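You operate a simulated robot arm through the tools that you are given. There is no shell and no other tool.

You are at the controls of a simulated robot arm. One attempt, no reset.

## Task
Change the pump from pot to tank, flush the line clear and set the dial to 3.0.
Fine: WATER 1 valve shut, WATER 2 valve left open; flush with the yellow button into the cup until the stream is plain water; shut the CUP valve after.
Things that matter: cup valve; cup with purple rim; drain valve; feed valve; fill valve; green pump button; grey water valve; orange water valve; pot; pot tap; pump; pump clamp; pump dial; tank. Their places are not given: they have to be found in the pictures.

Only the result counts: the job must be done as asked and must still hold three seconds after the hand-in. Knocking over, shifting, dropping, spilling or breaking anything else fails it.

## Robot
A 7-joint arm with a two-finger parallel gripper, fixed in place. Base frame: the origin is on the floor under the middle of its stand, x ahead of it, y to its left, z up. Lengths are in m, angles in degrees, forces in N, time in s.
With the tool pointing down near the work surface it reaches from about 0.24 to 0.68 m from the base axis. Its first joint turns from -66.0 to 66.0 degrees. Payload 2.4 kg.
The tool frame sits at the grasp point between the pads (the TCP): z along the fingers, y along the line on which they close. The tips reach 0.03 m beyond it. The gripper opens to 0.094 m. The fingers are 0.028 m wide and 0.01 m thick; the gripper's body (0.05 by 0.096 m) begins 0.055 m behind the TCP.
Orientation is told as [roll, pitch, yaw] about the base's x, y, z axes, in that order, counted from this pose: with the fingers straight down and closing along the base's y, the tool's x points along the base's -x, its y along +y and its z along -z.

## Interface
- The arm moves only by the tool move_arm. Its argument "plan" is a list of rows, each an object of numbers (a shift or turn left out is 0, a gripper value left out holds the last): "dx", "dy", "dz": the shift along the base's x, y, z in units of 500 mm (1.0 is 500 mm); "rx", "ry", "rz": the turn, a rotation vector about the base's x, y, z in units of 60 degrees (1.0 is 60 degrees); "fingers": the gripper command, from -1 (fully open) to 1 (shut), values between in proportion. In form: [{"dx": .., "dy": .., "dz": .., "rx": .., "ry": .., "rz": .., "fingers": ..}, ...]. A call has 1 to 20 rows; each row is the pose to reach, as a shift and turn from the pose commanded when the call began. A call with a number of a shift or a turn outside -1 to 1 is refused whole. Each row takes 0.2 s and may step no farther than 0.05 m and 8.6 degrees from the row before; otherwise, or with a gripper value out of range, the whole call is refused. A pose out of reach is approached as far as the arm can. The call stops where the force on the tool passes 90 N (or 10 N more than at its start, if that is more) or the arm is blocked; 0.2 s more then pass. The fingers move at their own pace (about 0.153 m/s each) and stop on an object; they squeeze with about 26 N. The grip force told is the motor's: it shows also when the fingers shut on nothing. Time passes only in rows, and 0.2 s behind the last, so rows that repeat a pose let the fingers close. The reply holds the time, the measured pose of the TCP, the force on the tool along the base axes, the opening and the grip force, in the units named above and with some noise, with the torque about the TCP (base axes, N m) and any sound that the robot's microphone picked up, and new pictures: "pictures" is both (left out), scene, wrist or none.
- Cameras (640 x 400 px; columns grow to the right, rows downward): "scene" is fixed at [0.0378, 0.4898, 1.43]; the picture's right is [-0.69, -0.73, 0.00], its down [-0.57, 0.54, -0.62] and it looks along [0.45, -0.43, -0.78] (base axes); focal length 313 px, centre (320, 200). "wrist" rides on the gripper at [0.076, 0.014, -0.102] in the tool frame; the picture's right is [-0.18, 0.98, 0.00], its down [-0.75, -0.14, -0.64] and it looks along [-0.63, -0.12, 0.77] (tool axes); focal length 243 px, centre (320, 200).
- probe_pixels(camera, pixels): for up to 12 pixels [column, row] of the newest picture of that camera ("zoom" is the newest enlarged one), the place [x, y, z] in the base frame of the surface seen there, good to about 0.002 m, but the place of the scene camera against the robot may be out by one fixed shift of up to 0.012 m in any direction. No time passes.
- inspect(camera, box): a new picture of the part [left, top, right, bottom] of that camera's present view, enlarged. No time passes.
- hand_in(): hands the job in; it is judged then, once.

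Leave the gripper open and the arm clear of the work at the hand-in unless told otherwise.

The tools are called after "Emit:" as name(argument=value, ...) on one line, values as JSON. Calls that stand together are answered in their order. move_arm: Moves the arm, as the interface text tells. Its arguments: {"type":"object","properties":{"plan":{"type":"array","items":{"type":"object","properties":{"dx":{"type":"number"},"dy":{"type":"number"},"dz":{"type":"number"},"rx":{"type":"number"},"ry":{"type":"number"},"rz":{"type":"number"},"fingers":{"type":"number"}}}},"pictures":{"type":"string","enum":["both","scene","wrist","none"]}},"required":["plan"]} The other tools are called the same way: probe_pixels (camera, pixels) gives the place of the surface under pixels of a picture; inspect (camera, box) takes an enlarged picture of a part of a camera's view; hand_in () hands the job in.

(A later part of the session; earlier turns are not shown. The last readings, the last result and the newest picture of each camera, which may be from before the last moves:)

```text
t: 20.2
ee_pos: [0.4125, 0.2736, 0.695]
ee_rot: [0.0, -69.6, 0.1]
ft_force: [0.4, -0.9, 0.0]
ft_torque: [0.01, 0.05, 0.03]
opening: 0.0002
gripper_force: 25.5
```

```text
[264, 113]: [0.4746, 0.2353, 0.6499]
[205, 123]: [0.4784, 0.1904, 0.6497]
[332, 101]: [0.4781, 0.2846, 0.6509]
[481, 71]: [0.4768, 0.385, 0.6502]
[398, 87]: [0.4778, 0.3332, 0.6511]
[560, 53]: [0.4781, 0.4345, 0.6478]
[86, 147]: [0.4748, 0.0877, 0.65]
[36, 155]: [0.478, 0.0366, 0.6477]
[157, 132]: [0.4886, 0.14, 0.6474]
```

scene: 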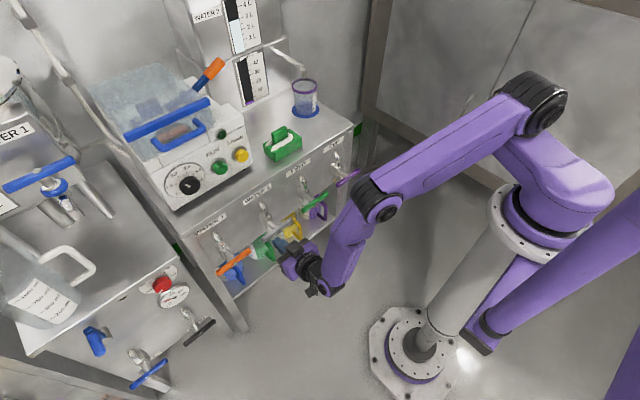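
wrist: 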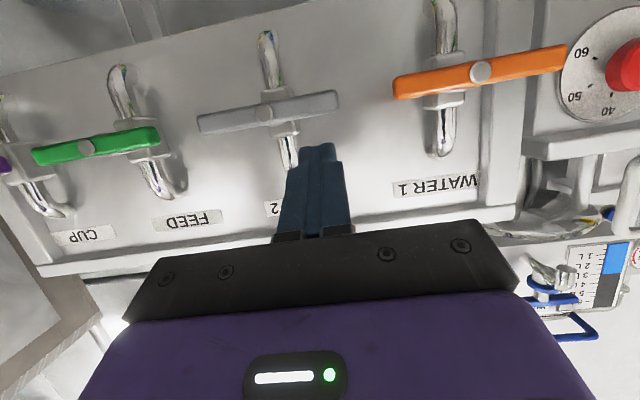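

Grey centre (0.2365,0.650). I'll go forward above its +y end and push down ~30° first, watching force.

Emit:
move_arm(plan=[{"dx": 0.06, "dy": -0.0042, "dz": -0.002}, {"dx": 0.12, "dy": -0.0042, "dz": -0.002}, {"dx": 0.12, "dy": -0.0042, "dz": -0.03}, {"dx": 0.12, "dy": 0.002, "dz": -0.04}, {"dx": 0.12, "dy": 0.007, "dz": -0.0498}, {"dx": 0.12, "dy": 0.0134, "dz": -0.0702}], pictures="wrist")

```text
t: 21.6
ee_pos: [0.4719, 0.2803, 0.6566]
ee_rot: [-0.1, -69.6, 0.1]
ft_force: [0.0, -0.7, 1.4]
ft_torque: [0.01, 0.02, -0.02]
opening: 0.0
gripper_force: 26.1
```

wrist: 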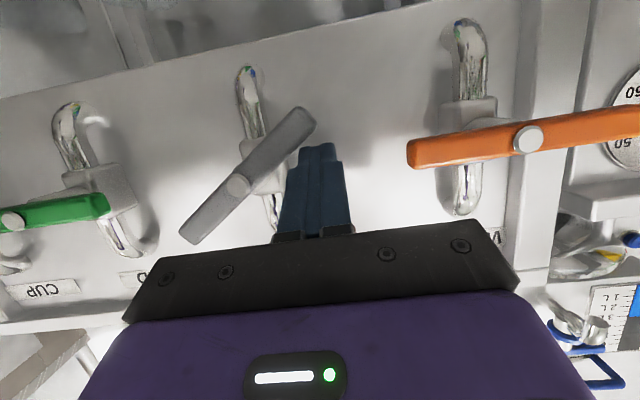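

It turns easily in this direction. Continuing the arc down to 90°.

Emit:
move_arm(plan=[{"dy": -0.0004, "dz": -0.0236}, {"dy": -0.009, "dz": -0.0472}, {"dy": -0.0258, "dz": -0.0678}, {"dy": -0.05, "dz": -0.0818}, {"dy": -0.05, "dz": -0.0818}], pictures="both")

```text
t: 22.8
ee_pos: [0.4712, 0.2724, 0.6286]
ee_rot: [0.0, -69.5, 0.1]
ft_force: [0.5, 0.6, -0.1]
ft_torque: [0.06, 0.04, 0.01]
opening: 0.0002
gripper_force: 25.7
out of reach, approached as far as the arm can: row 3, 4, 5
```

scene: 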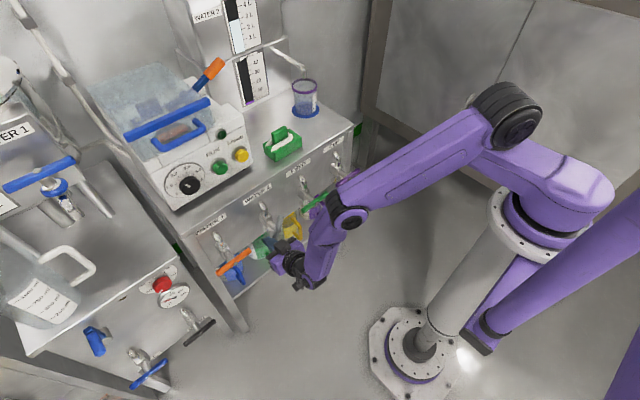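
wrist: 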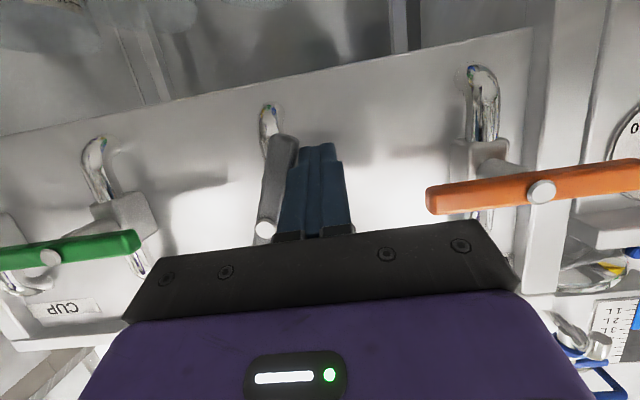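

Arm reached its lower limit at this tilt, but the grey bar is most of the way. Probing its angle.

Emit:
probe_pixels(camera="wrist", pixels=[[265, 230], [287, 141], [280, 175], [273, 200]])

```text
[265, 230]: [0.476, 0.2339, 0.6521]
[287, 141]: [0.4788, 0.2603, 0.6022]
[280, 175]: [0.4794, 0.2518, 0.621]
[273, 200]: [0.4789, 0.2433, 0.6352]
```

Grey bar is ~28° short of vertical. I'll tip the tool 15° more downward and push the lower end further toward −y.

Emit:
move_arm(plan=[{"ry": 0.12}, {"ry": 0.25}, {"ry": 0.25, "dy": -0.016, "dz": -0.002}, {"ry": 0.25, "dy": -0.026, "dz": -0.006}, {"ry": 0.25, "dy": -0.034, "dz": -0.01}, {"ry": 0.25, "dy": -0.034, "dz": -0.01}], pictures="wrist")

```text
t: 24.2
ee_pos: [0.4723, 0.2572, 0.6237]
ee_rot: [0.2, -54.7, 0.1]
ft_force: [0.4, 7.1, 3.2]
ft_torque: [-0.15, -0.01, 0.01]
opening: 0.0001
gripper_force: 25.9
```

wrist: 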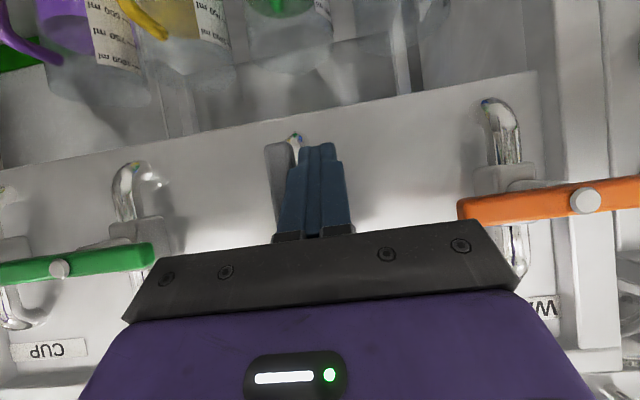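

Force of 7 N now—likely near the stop. Probing the grey bar's lower end.

Emit:
probe_pixels(camera="wrist", pixels=[[275, 152], [282, 190], [283, 215]])

Emit:
inspect(camera="wrist", box=[230, 120, 370, 260])

Emit:
inspect(camera="scene", box=[200, 170, 360, 290])

```text
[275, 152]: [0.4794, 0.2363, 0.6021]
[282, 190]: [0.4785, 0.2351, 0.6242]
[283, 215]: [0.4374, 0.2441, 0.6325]
```

```text
2.86 times, centred on (300, 190) of wrist
```

zoom: 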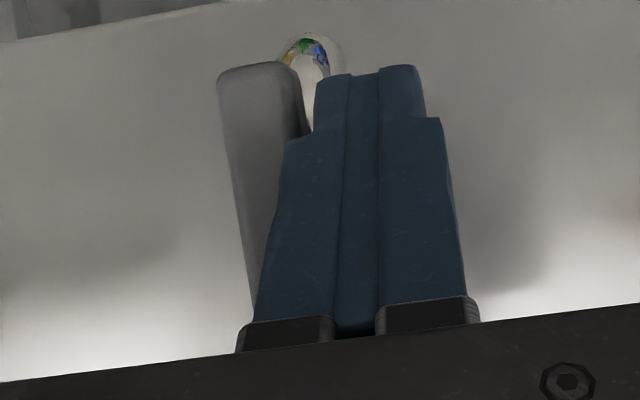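

```text
3.33 times, centred on (280, 230) of scene
```

zoom: 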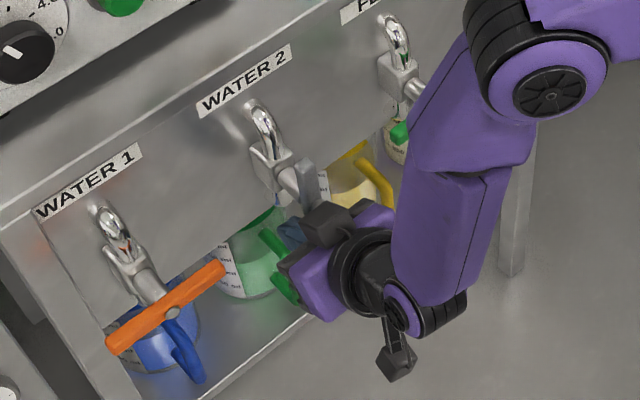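

Grey bar is vertical (lower end y=0.236, centre y=0.2365): WATER 2 is open. Next I back off, raise, and go to the purple CUP handle's +y end (expected centre y≈-0.06).

Emit:
move_arm(plan=[{"dx": -0.04, "dy": 0.01}, {"dx": -0.12, "dy": 0.01}, {"dx": -0.14, "dz": 0.08, "dy": 0.01}, {"dx": -0.14, "dz": 0.16}, {"dx": -0.14, "dy": -0.09, "dz": 0.16}, {"dx": -0.14, "dy": -0.18, "dz": 0.16}, {"dx": -0.14, "dy": -0.27, "dz": 0.16}, {"dx": -0.14, "dy": -0.36, "dz": 0.16}, {"dx": -0.14, "dy": -0.45, "dz": 0.16}, {"dx": -0.14, "dy": -0.52, "dz": 0.16}, {"dx": -0.14, "dy": -0.5654, "dz": 0.16}, {"dx": -0.14, "dy": -0.5654, "dz": 0.16}], pictures="both")

```text
t: 26.8
ee_pos: [0.4953, 0.0946, 0.6876]
ee_rot: [-1.2, -54.5, 0.9]
ft_force: [-63.3, -14.5, 58.2]
ft_torque: [-0.56, -0.45, 0.0]
opening: 0.0
gripper_force: 26.2
out of reach, approached as far as the arm can: row 6, 7, 8, 9, 10, 11, 12
```

scene: 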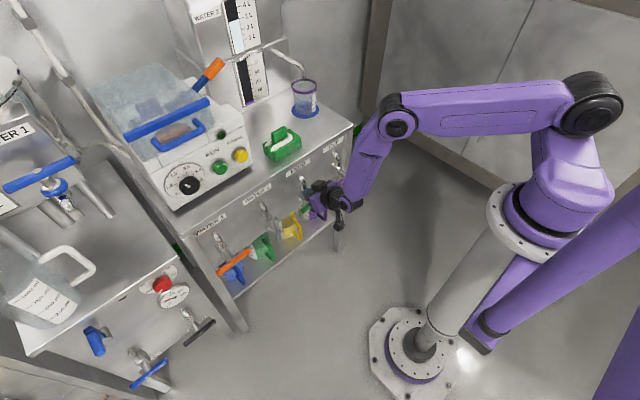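
wrist: 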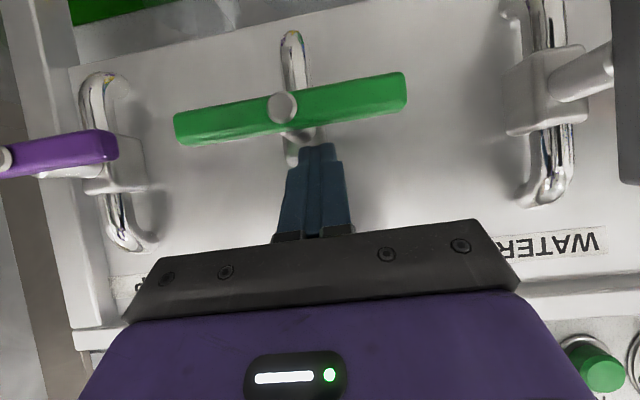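

The arm was pushed forward by its reach limit and the fingertips now press on the FEED valve body (force −63/+58 N). The green bar still looks level. I back away: straight up first in small steps.

Emit:
move_arm(plan=[{"dz": 0.01}, {"dz": 0.03}, {"dz": 0.06}, {"dz": 0.1}], pictures="wrist")

```text
t: 27.8
ee_pos: [0.5059, 0.0978, 0.73]
ee_rot: [-0.6, -54.5, 0.4]
ft_force: [-0.2, -0.7, -0.1]
ft_torque: [-0.03, -0.03, 0.0]
opening: 0.0003
gripper_force: 26.1
out of reach, approached as far as the arm can: row 2, 3, 4
```

wrist: 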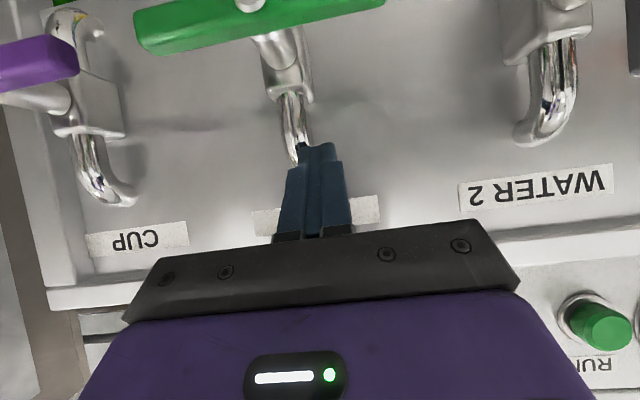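

Force is gone. Position (0.506,0.098,0.73) is near the folding limit, so I'll tip the tool more downward while drawing back and up, which should be reachable.

Emit:
move_arm(plan=[{"dx": -0.02, "dz": 0.012, "ry": 0.1}, {"dx": -0.05, "dz": 0.03, "ry": 0.2}, {"dx": -0.09, "dz": 0.05, "ry": 0.32}, {"dx": -0.13, "dz": 0.07, "ry": 0.44}, {"dx": -0.15, "dz": 0.08, "ry": 0.5}], pictures="both")

```text
t: 29.0
ee_pos: [0.4299, 0.0981, 0.7713]
ee_rot: [0.1, -24.5, 0.0]
ft_force: [0.4, -0.4, 0.3]
ft_torque: [0.02, -0.02, 0.02]
opening: 0.0
gripper_force: 26.8
```

scene: 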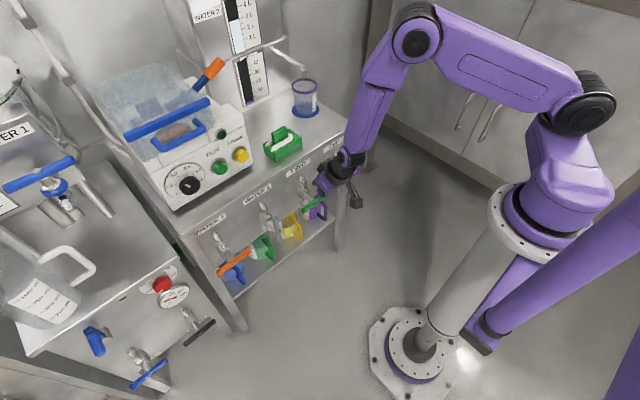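
wrist: 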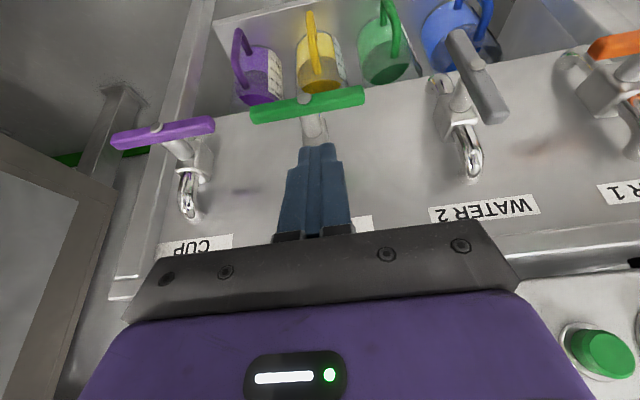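

Clear now at (0.43,0.098,0.771). I'll verify that nothing was disturbed: probe green, purple and grey handles.

Emit:
probe_pixels(camera="wrist", pixels=[[258, 114], [304, 99], [358, 96], [117, 140], [157, 127], [208, 124], [455, 38], [494, 112], [478, 70], [600, 50]])

Emit:
inspect(camera="wrist", box=[90, 0, 380, 240])

Emit:
inspect(camera="scene", box=[190, 130, 370, 290])

```text
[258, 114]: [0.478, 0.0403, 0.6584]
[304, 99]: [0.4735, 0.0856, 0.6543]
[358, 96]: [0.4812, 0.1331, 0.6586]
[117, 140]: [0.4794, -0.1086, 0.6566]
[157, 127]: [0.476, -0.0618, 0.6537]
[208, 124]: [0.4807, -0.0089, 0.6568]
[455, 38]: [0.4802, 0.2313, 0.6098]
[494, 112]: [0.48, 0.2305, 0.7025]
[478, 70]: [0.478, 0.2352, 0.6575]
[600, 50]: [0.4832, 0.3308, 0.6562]
```

```text
1.67 times, centred on (235, 120) of wrist
```

zoom: 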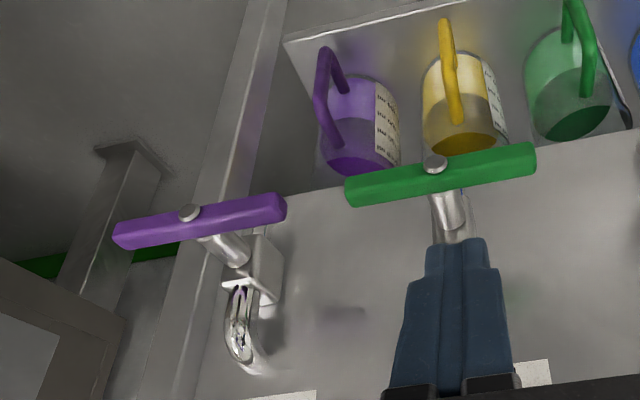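

```text
2.50 times, centred on (280, 210) of scene
```

zoom: 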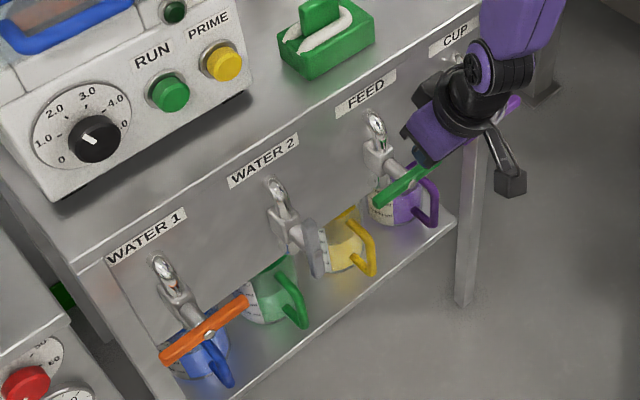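

All as wanted: orange level, grey vertical, green level (undisturbed), purple level with centre (-0.060,0.650). With this steeper tilt I go above the purple bar's +y end.

Emit:
move_arm(plan=[{"dy": -0.08}, {"dy": -0.16}, {"dy": -0.2366}, {"dy": -0.2366, "dx": 0.04, "dz": -0.04}, {"dy": -0.2366, "dx": 0.0814, "dz": -0.08}, {"dy": -0.2366, "dx": 0.0814, "dz": -0.12}, {"dy": -0.2366, "dx": 0.0814, "dz": -0.1466}, {"dy": -0.2366, "dx": 0.0814, "dz": -0.1466}], pictures="wrist")

```text
t: 30.8
ee_pos: [0.4728, -0.0184, 0.695]
ee_rot: [-0.7, -24.4, 0.1]
ft_force: [0.6, 1.1, 1.3]
ft_torque: [0.02, 0.02, 0.01]
opening: 0.0
gripper_force: 25.8
out of reach, approached as far as the arm can: row 2, 3, 4
```

wrist: 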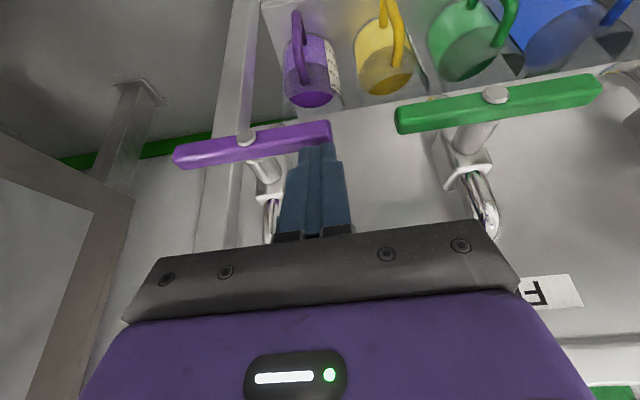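

In place above the purple bar's +y end (tips ≈9 mm above). Pushing down along the arc to ~45° first.

Emit:
move_arm(plan=[{"dy": -0.001, "dz": -0.018}, {"dy": -0.001, "dz": -0.0336}, {"dy": -0.0026, "dz": -0.0498}, {"dy": -0.0084, "dz": -0.065}, {"dy": -0.0084, "dz": -0.065}], pictures="wrist")

```text
t: 32.0
ee_pos: [0.4751, -0.0227, 0.6636]
ee_rot: [-0.6, -24.5, 0.3]
ft_force: [1.2, -0.2, -0.3]
ft_torque: [-0.02, 0.02, -0.02]
opening: 0.0
gripper_force: 26.0
out of reach, approached as far as the arm can: row 4, 5
```

wrist: 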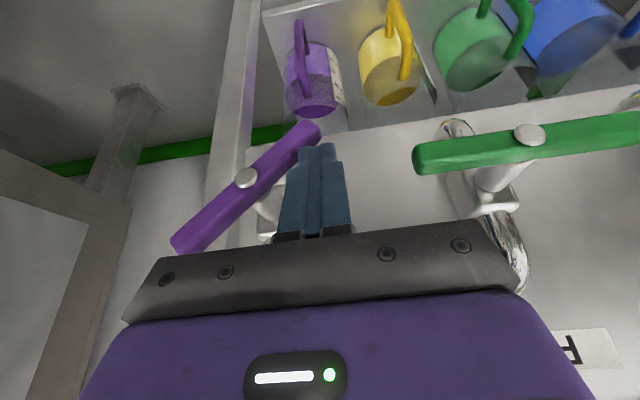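

Purple bar follows (≈45°). I tip the tool a further 12° downward for reach and finish the arc.

Emit:
move_arm(plan=[{"ry": 0.1, "dx": 0.001}, {"ry": 0.2, "dx": 0.003}, {"ry": 0.2, "dx": 0.003, "dy": -0.0094, "dz": -0.0116}, {"ry": 0.2, "dx": 0.003, "dy": -0.022, "dz": -0.018}, {"ry": 0.2, "dx": 0.003, "dy": -0.03, "dz": -0.018}, {"ry": 0.2, "dx": 0.003, "dy": -0.038, "dz": -0.018}, {"ry": 0.2, "dx": 0.003, "dy": -0.038, "dz": -0.018}], pictures="both")

```text
t: 33.6
ee_pos: [0.4765, -0.0427, 0.6553]
ee_rot: [0.0, -12.7, 0.0]
ft_force: [0.0, 0.2, 0.5]
ft_torque: [-0.01, -0.02, -0.01]
opening: 0.0
gripper_force: 26.7
```

scene: 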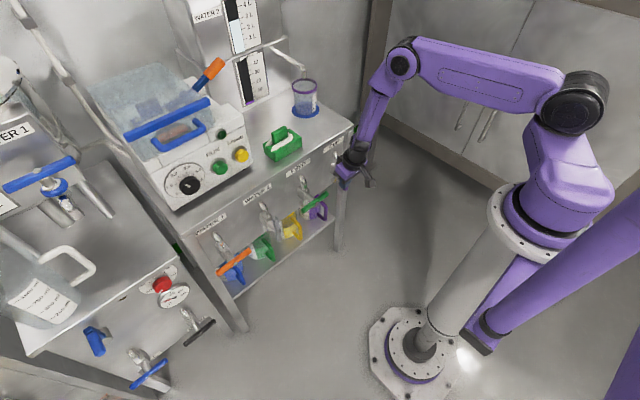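
wrist: 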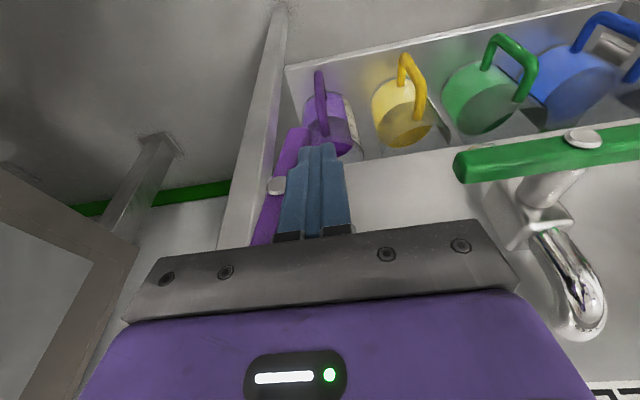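

Almost vertical. I'll probe the purple bar's visible points: lower end (297,135), bolt (276,186), upper part (262,240).

Emit:
probe_pixels(camera="wrist", pixels=[[294, 135], [276, 186], [261, 235], [290, 150], [268, 215]])

Emit:
inspect(camera="wrist", box=[220, 100, 380, 260])

Emit:
inspect(camera="scene", box=[230, 40, 370, 200])

```text
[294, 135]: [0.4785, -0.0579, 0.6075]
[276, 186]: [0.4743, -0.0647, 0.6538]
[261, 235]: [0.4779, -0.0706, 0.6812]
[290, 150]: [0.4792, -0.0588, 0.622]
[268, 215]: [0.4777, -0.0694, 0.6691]
```

```text
2.50 times, centred on (300, 180) of wrist
```

zoom: 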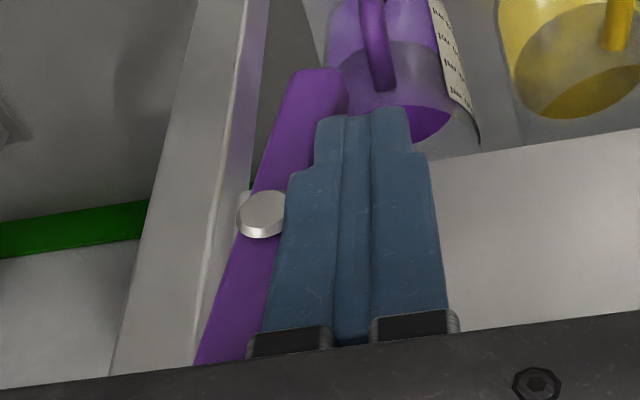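

```text
2.50 times, centred on (300, 120) of scene
```

zoom: 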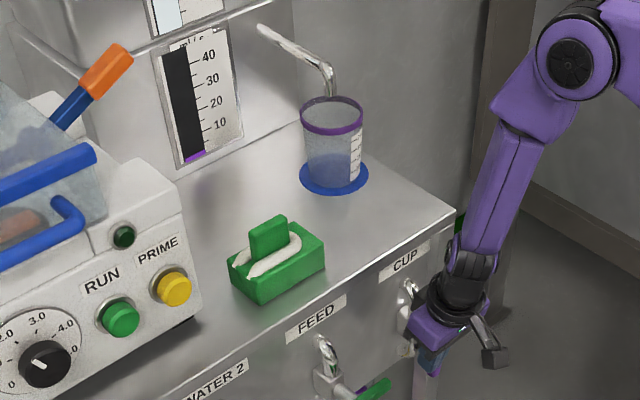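

About 10° left to vertical. Nudging another 6 mm toward −y in small steps.

Emit:
move_arm(plan=[{"dy": -0.004}, {"dy": -0.008}, {"dy": -0.012}, {"dy": -0.012}], pictures="wrist")

```text
t: 34.6
ee_pos: [0.4765, -0.0444, 0.6552]
ee_rot: [0.3, -12.5, 0.4]
ft_force: [-2.3, 24.9, 2.1]
ft_torque: [0.03, 0.0, 0.01]
opening: 0.0
gripper_force: 26.0
```

wrist: 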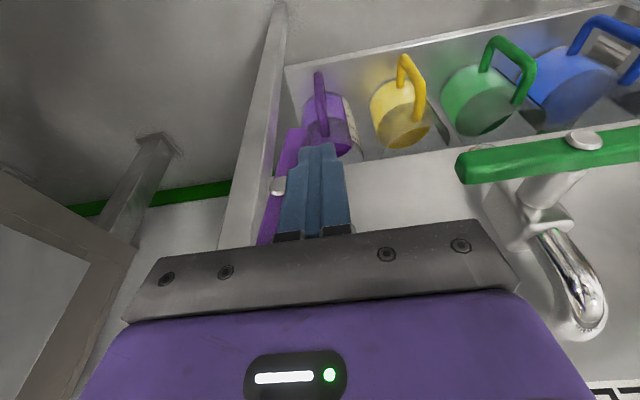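

25 N side force: flush or at the stop. Probing the angle again.

Emit:
probe_pixels(camera="wrist", pixels=[[292, 135], [288, 150], [284, 165], [277, 186], [270, 215], [266, 235]])

Emit:
inspect(camera="wrist", box=[220, 100, 380, 260])

```text
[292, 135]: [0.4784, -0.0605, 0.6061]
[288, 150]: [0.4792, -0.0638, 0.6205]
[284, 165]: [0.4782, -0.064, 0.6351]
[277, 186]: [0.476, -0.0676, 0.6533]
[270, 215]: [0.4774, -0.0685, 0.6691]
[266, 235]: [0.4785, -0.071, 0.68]
```

```text
2.50 times, centred on (300, 180) of wrist
```

zoom: 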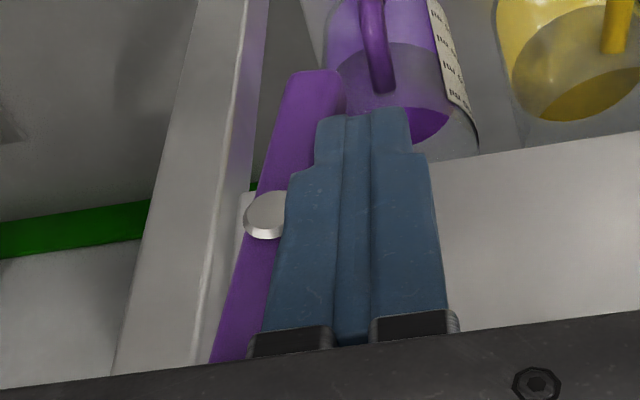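

I'll probe along the bar's left edge to get the true angle.

Emit:
probe_pixels(camera="wrist", pixels=[[288, 137], [283, 152], [279, 167], [271, 200], [266, 215], [260, 238], [298, 134], [303, 131]])

```text
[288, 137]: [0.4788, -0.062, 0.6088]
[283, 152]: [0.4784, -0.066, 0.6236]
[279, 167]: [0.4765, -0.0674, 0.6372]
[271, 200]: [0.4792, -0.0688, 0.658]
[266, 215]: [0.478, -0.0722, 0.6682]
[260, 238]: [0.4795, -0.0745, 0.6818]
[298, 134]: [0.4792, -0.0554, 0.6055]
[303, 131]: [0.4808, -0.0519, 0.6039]
```

About 6–9° remain because the thicker part of the fingers touches at axis height. I'll back off 4 mm, roll the tool 14° so the tip leads toward −y, and press again.

Emit:
move_arm(plan=[{"dy": 0.012}, {"dy": 0.012, "rx": -0.12}, {"dy": 0.012, "rx": -0.24}, {"dy": 0.006, "rx": -0.24}, {"dy": 0.002, "rx": -0.24}, {"dy": 0.002, "rx": -0.24}], pictures="wrist")

```text
t: 36.0
ee_pos: [0.4759, -0.0404, 0.6536]
ee_rot: [-14.1, -12.1, 3.6]
ft_force: [-12.9, 31.8, 3.3]
ft_torque: [0.85, 0.32, -0.14]
opening: 0.0
gripper_force: 26.2
```

wrist: 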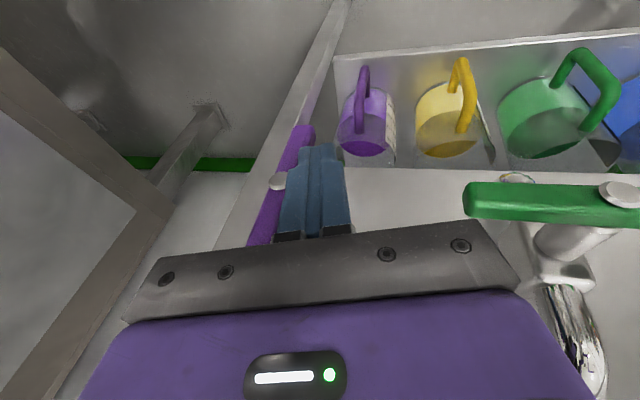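

32 N with 0.85 N·m: it seems to be on the stop. Probing.

Emit:
probe_pixels(camera="wrist", pixels=[[303, 132], [292, 135], [284, 152], [277, 182], [268, 205], [256, 235], [262, 235]])

Emit:
inspect(camera="wrist", box=[220, 100, 380, 260])

```text
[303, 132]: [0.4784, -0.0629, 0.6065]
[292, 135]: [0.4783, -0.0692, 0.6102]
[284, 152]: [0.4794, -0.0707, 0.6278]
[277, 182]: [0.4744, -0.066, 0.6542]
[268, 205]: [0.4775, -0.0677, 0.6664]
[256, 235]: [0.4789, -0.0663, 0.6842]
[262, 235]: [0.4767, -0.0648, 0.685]
```

```text
2.50 times, centred on (300, 180) of wrist
```

zoom: 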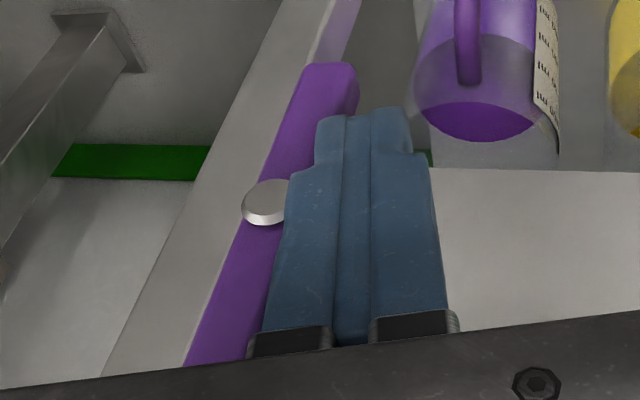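

The purple bar is vertical now (edge y −0.069/−0.067): CUP valve open. I'll release gently: back off +y, un-roll, then up and back.

Emit:
move_arm(plan=[{"dy": 0.02}, {"dy": 0.036}, {"dy": 0.036, "rx": 0.12}, {"dy": 0.036, "rx": 0.24, "dz": 0.04}, {"dy": 0.036, "rx": 0.24, "dz": 0.12}, {"dy": 0.036, "rx": 0.24, "dz": 0.2}, {"dx": -0.05, "dy": 0.06, "rx": 0.24, "dz": 0.27}, {"dx": -0.1, "dy": 0.1, "rx": 0.24, "dz": 0.34}, {"dx": -0.1, "dy": 0.1, "rx": 0.24, "dz": 0.34}], pictures="both")

```text
t: 38.0
ee_pos: [0.4262, 0.0028, 0.8234]
ee_rot: [0.1, -12.6, 0.0]
ft_force: [0.7, -0.7, 0.4]
ft_torque: [0.0, 0.02, 0.01]
opening: 0.0001
gripper_force: 25.7
```

scene: 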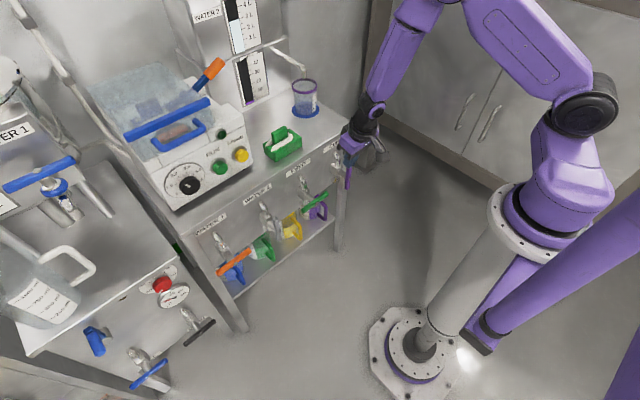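
wrist: 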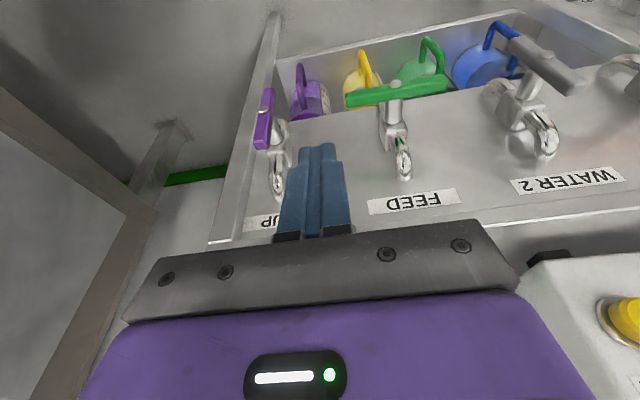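

Clear. Checking the valves and the cup spout closely before priming.

Emit:
inspect(camera="scene", box=[230, 20, 350, 130])

Emit:
inspect(camera="wrist", box=[230, 20, 640, 240])

Emit:
probe_pixels(camera="wrist", pixels=[[260, 145], [266, 94], [352, 98], [396, 85], [440, 82], [575, 85], [520, 45]])

```text
3.64 times, centred on (290, 75) of scene
```

zoom: 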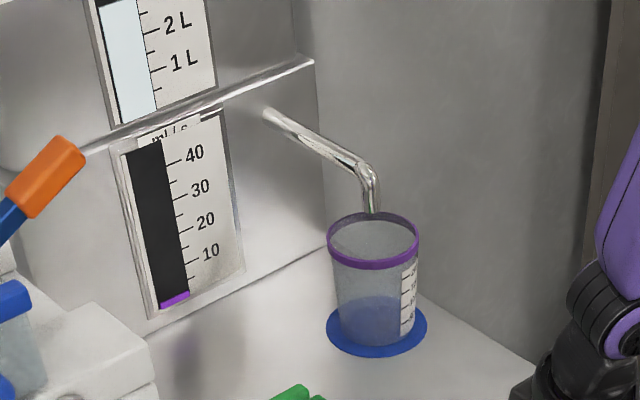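

```text
1.56 times, centred on (435, 130) of wrist
```

zoom: 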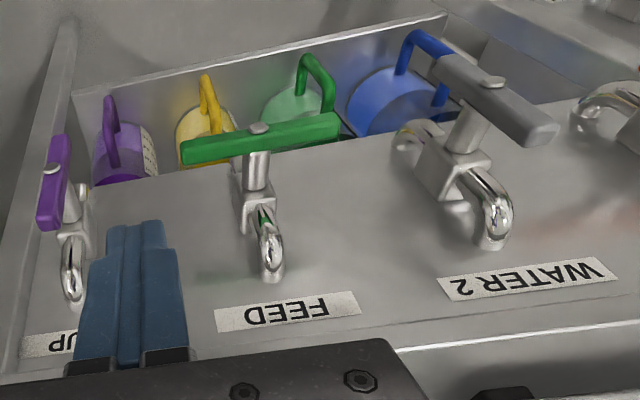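

```text
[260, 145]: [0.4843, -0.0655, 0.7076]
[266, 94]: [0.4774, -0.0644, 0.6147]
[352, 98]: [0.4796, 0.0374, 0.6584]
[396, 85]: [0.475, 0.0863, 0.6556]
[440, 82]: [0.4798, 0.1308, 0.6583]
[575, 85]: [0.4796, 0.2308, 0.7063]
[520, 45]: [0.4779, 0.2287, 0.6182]
```

Valves as wanted: CUP vertical, WATER 2 vertical, FEED level. No flow yet. Next: go in front of the yellow PRIME button, x≈0.40, y≈0.2355, z≈0.92, pitching the tool to −60°.

Emit:
move_arm(plan=[{"dx": -0.02, "dz": 0.05, "dy": 0.03, "ry": -0.1}, {"dx": -0.04, "dz": 0.1, "dy": 0.08, "ry": -0.2}, {"dx": -0.05, "dz": 0.14, "dy": 0.15, "ry": -0.3}, {"dx": -0.052, "dz": 0.17, "dy": 0.22, "ry": -0.4}, {"dx": -0.052, "dz": 0.19, "dy": 0.29, "ry": -0.5}, {"dx": -0.052, "dz": 0.2, "dy": 0.36, "ry": -0.6}, {"dx": -0.052, "dz": 0.2, "dy": 0.42, "ry": -0.7}, {"dx": -0.052, "dz": 0.2, "dy": 0.466, "ry": -0.8}, {"dx": -0.052, "dz": 0.2, "dy": 0.466, "ry": -0.8}], pictures="both")

```text
t: 40.0
ee_pos: [0.3995, 0.2378, 0.9251]
ee_rot: [0.0, -60.7, 0.0]
ft_force: [0.6, 1.5, -1.1]
ft_torque: [0.0, -0.01, 0.04]
opening: 0.0
gripper_force: 26.7
out of reach, approached as far as the arm can: row 1
```

scene: 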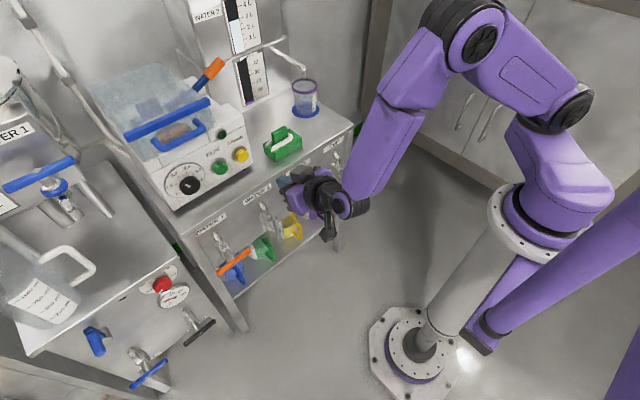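
wrist: 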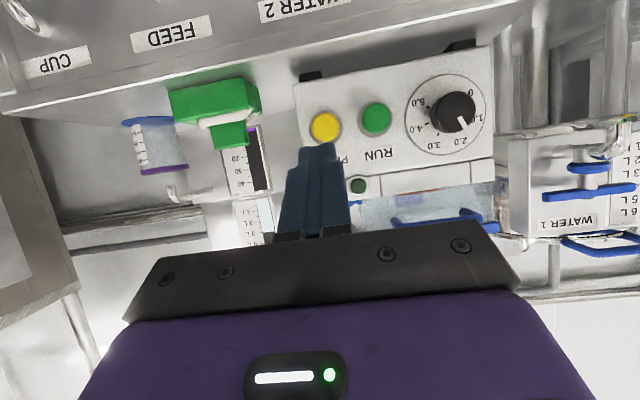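

Good view: yellow button at (325,127), cup at (155,145). Probing the button and the dial once more.

Emit:
probe_pixels(camera="wrist", pixels=[[325, 127], [314, 122], [336, 125], [325, 115], [325, 138], [376, 117], [454, 110]])

Emit:
inspect(camera="wrist", box=[110, 80, 310, 240])

Emit:
inspect(camera="wrist", box=[400, 60, 510, 170])

```text
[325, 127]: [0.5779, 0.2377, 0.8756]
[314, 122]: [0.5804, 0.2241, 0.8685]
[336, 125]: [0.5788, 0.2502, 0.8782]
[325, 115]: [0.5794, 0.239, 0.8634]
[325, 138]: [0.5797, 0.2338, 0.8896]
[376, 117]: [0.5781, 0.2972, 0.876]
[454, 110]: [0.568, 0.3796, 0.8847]
```

```text
2.50 times, centred on (210, 160) of wrist
```

zoom: 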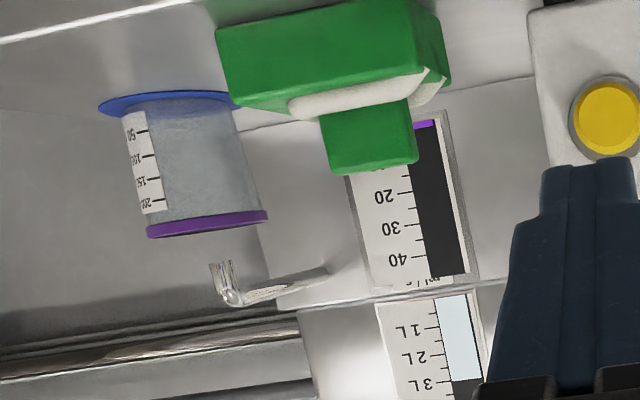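

```text
3.64 times, centred on (455, 115) of wrist
```

zoom: 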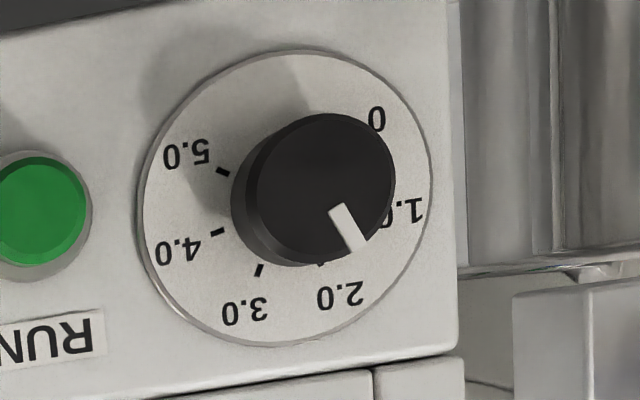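

Yellow button centre (0.578,0.237,0.876); dial pointer reads 2.0. Approaching so that the fingertips are ~12 mm in front of the button.

Emit:
move_arm(plan=[{"dx": 0.09, "dz": -0.03}, {"dx": 0.18, "dz": -0.06}, {"dx": 0.26, "dz": -0.068}, {"dx": 0.281, "dz": -0.068}, {"dx": 0.281, "dz": -0.068}], pictures="both")

```text
t: 41.2
ee_pos: [0.5427, 0.2375, 0.8917]
ee_rot: [0.0, -60.7, 0.1]
ft_force: [-0.3, -0.3, -0.1]
ft_torque: [0.0, 0.0, 0.0]
opening: 0.0001
gripper_force: 26.4
```

scene: 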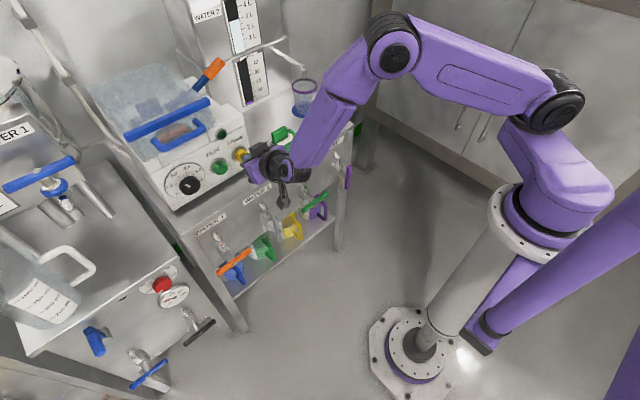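
wrist: 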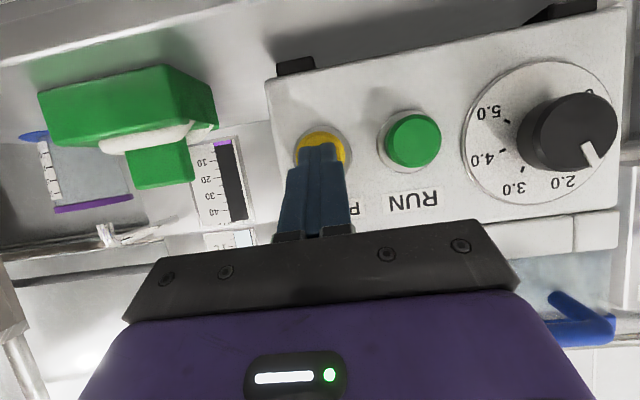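

Aligned with the button. Pressing forward ~14 mm in small steps and holding briefly, then look at flow.

Emit:
move_arm(plan=[{"dx": 0.012}, {"dx": 0.02}, {"dx": 0.028}, {"dx": 0.028}], pictures="both")

```text
t: 42.2
ee_pos: [0.5546, 0.2377, 0.8903]
ee_rot: [-0.1, -60.7, 0.2]
ft_force: [-18.2, -3.7, 7.0]
ft_torque: [-0.08, -0.18, -0.17]
opening: 0.0
gripper_force: 25.8
heard: click
```

scene: 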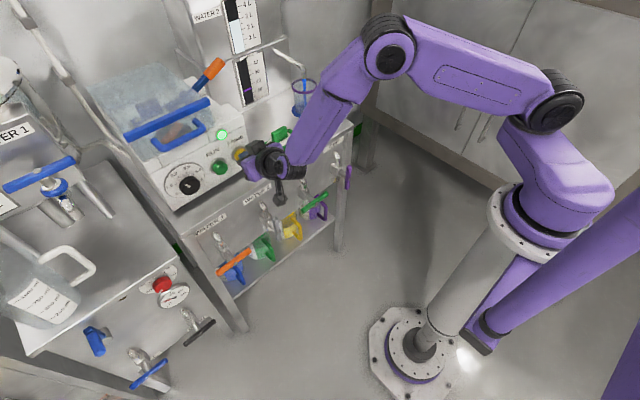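
wrist: 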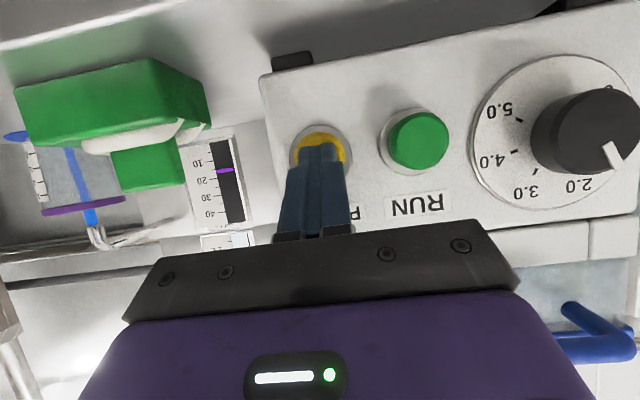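

Click heard, lamp lit, flow about 15 ml/s and a blue stream runs into the cup. I keep holding for 1 s and watch.

Emit:
move_arm(plan=[{"dx": 0.0}, {"dx": 0.0}, {"dx": 0.0}, {"dx": 0.0}], pictures="both")

Emit:
inspect(camera="wrist", box=[0, 100, 270, 270])

Emit:
inspect(camera="scene", box=[230, 40, 340, 140])

```text
t: 43.2
ee_pos: [0.5539, 0.2363, 0.8903]
ee_rot: [-0.1, -60.5, 0.1]
ft_force: [-23.3, -3.4, 4.3]
ft_torque: [-0.1, -0.06, -0.11]
opening: 0.0001
gripper_force: 26.0
```

scene: 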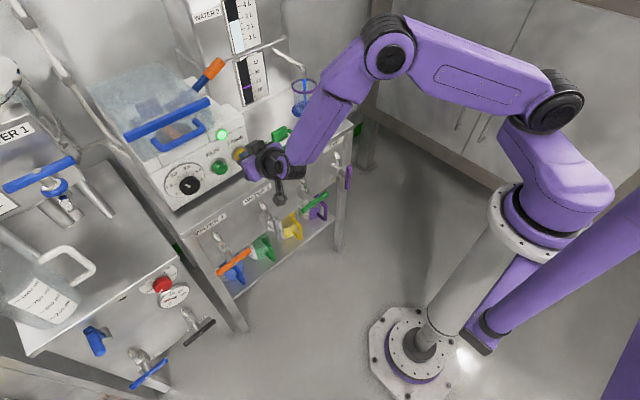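
wrist: 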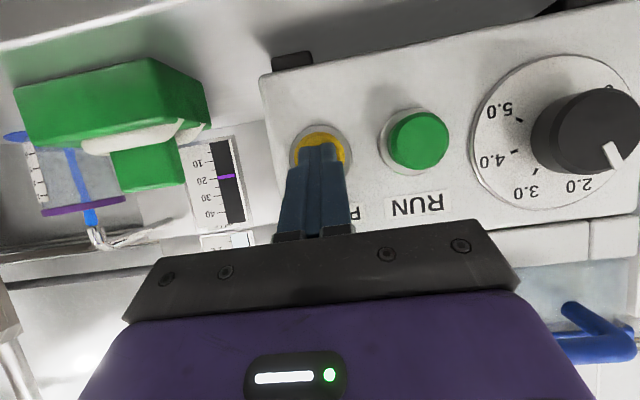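

```text
2.35 times, centred on (135, 185) of wrist
```

zoom: 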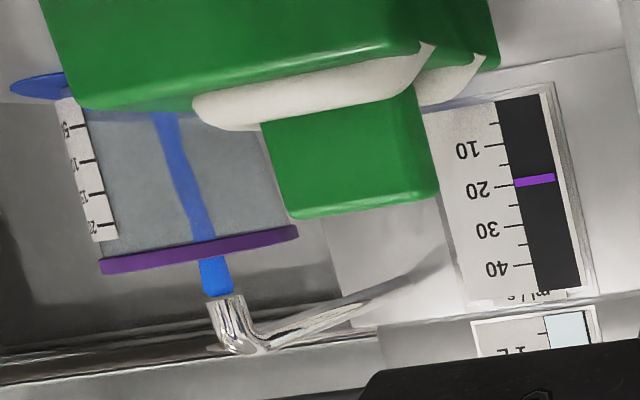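

```text
4.00 times, centred on (285, 90) of scene
```

zoom: 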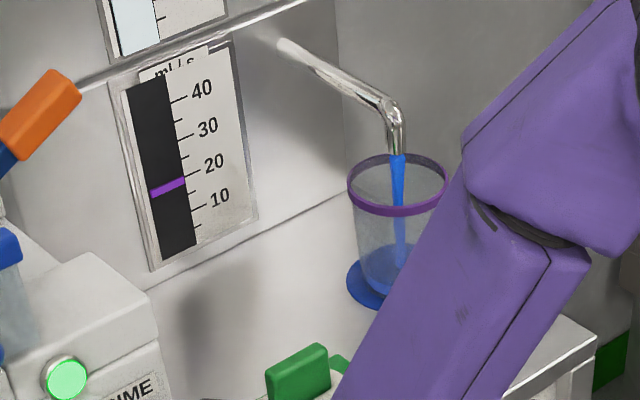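

Flow ≈18 ml/s, still blue. Holding another second.

Emit:
move_arm(plan=[{"dx": 0.0}, {"dx": 0.0}, {"dx": 0.0}, {"dx": 0.0}, {"dx": 0.0}], pictures="both")

Emit:
inspect(camera="wrist", box=[0, 100, 270, 270])

Emit:
inspect(camera="scene", box=[230, 40, 340, 140])

```text
t: 44.4
ee_pos: [0.5531, 0.2367, 0.8907]
ee_rot: [0.0, -60.4, 0.2]
ft_force: [-24.4, -1.5, 0.5]
ft_torque: [0.04, 0.01, -0.08]
opening: 0.0
gripper_force: 25.9
```

scene: 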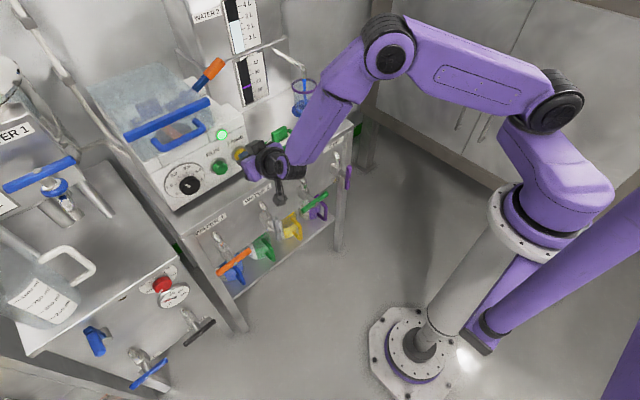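
wrist: 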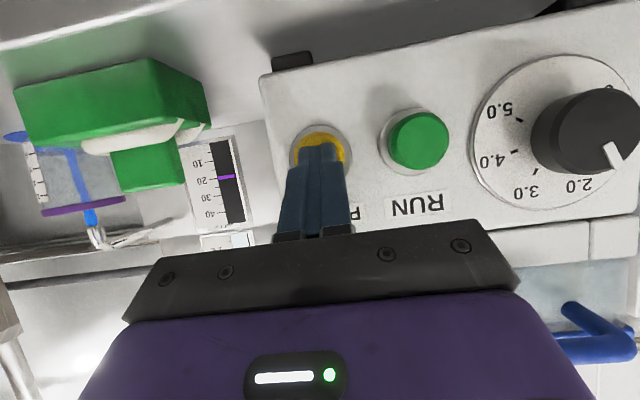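

```text
2.35 times, centred on (135, 185) of wrist
```

zoom: 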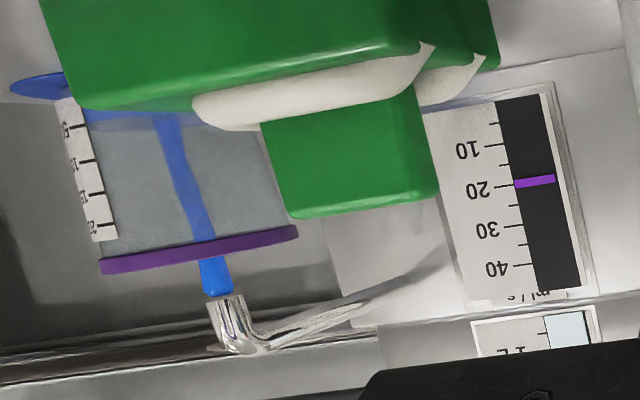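

```text
4.00 times, centred on (285, 90) of scene
```

zoom: 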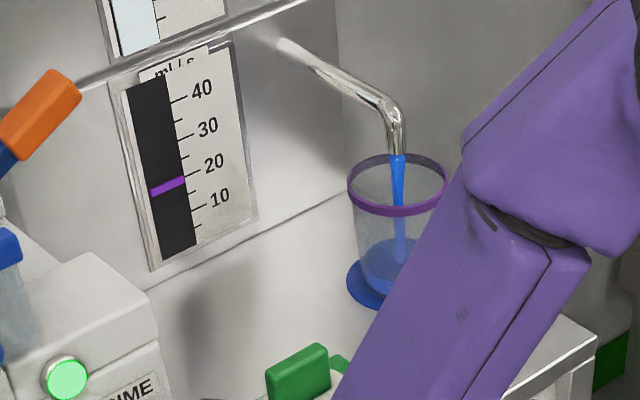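

Still blue; cup holds roughly 40 ml. Holding 1.2 s more.

Emit:
move_arm(plan=[{"dx": 0.0}, {"dx": 0.0}, {"dx": 0.0}, {"dx": 0.0}, {"dx": 0.0}], pictures="both")

Emit:
inspect(camera="wrist", box=[0, 100, 270, 270])

Emit:
inspect(camera="scene", box=[230, 40, 340, 140])

```text
t: 45.6
ee_pos: [0.5541, 0.2377, 0.8911]
ee_rot: [0.0, -60.6, 0.2]
ft_force: [-25.7, -1.2, -2.0]
ft_torque: [-0.02, 0.18, -0.03]
opening: 0.0001
gripper_force: 26.2
```

scene: 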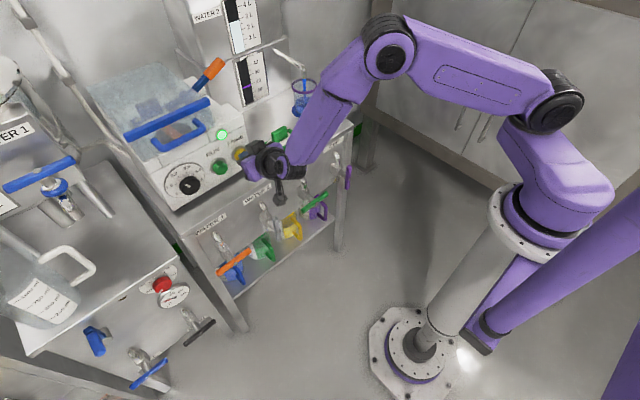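
wrist: 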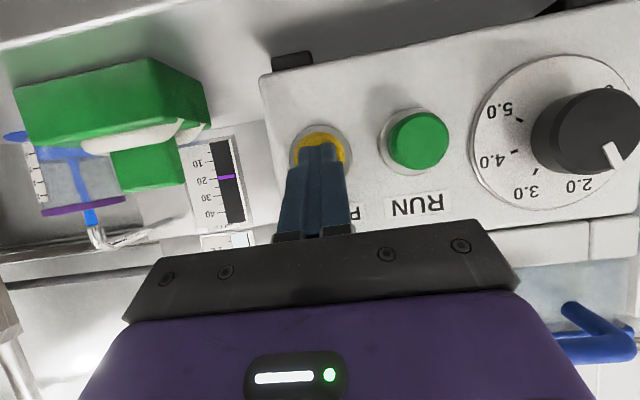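

```text
2.35 times, centred on (135, 185) of wrist
```

zoom: 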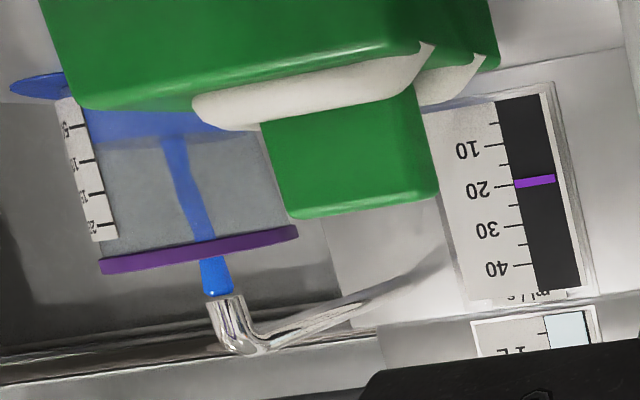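

```text
4.00 times, centred on (285, 90) of scene
```

zoom: 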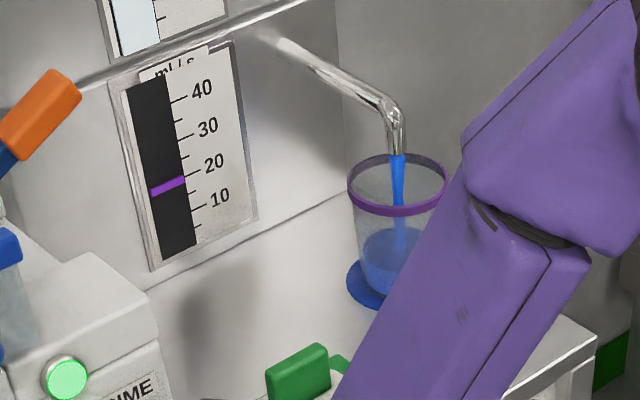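

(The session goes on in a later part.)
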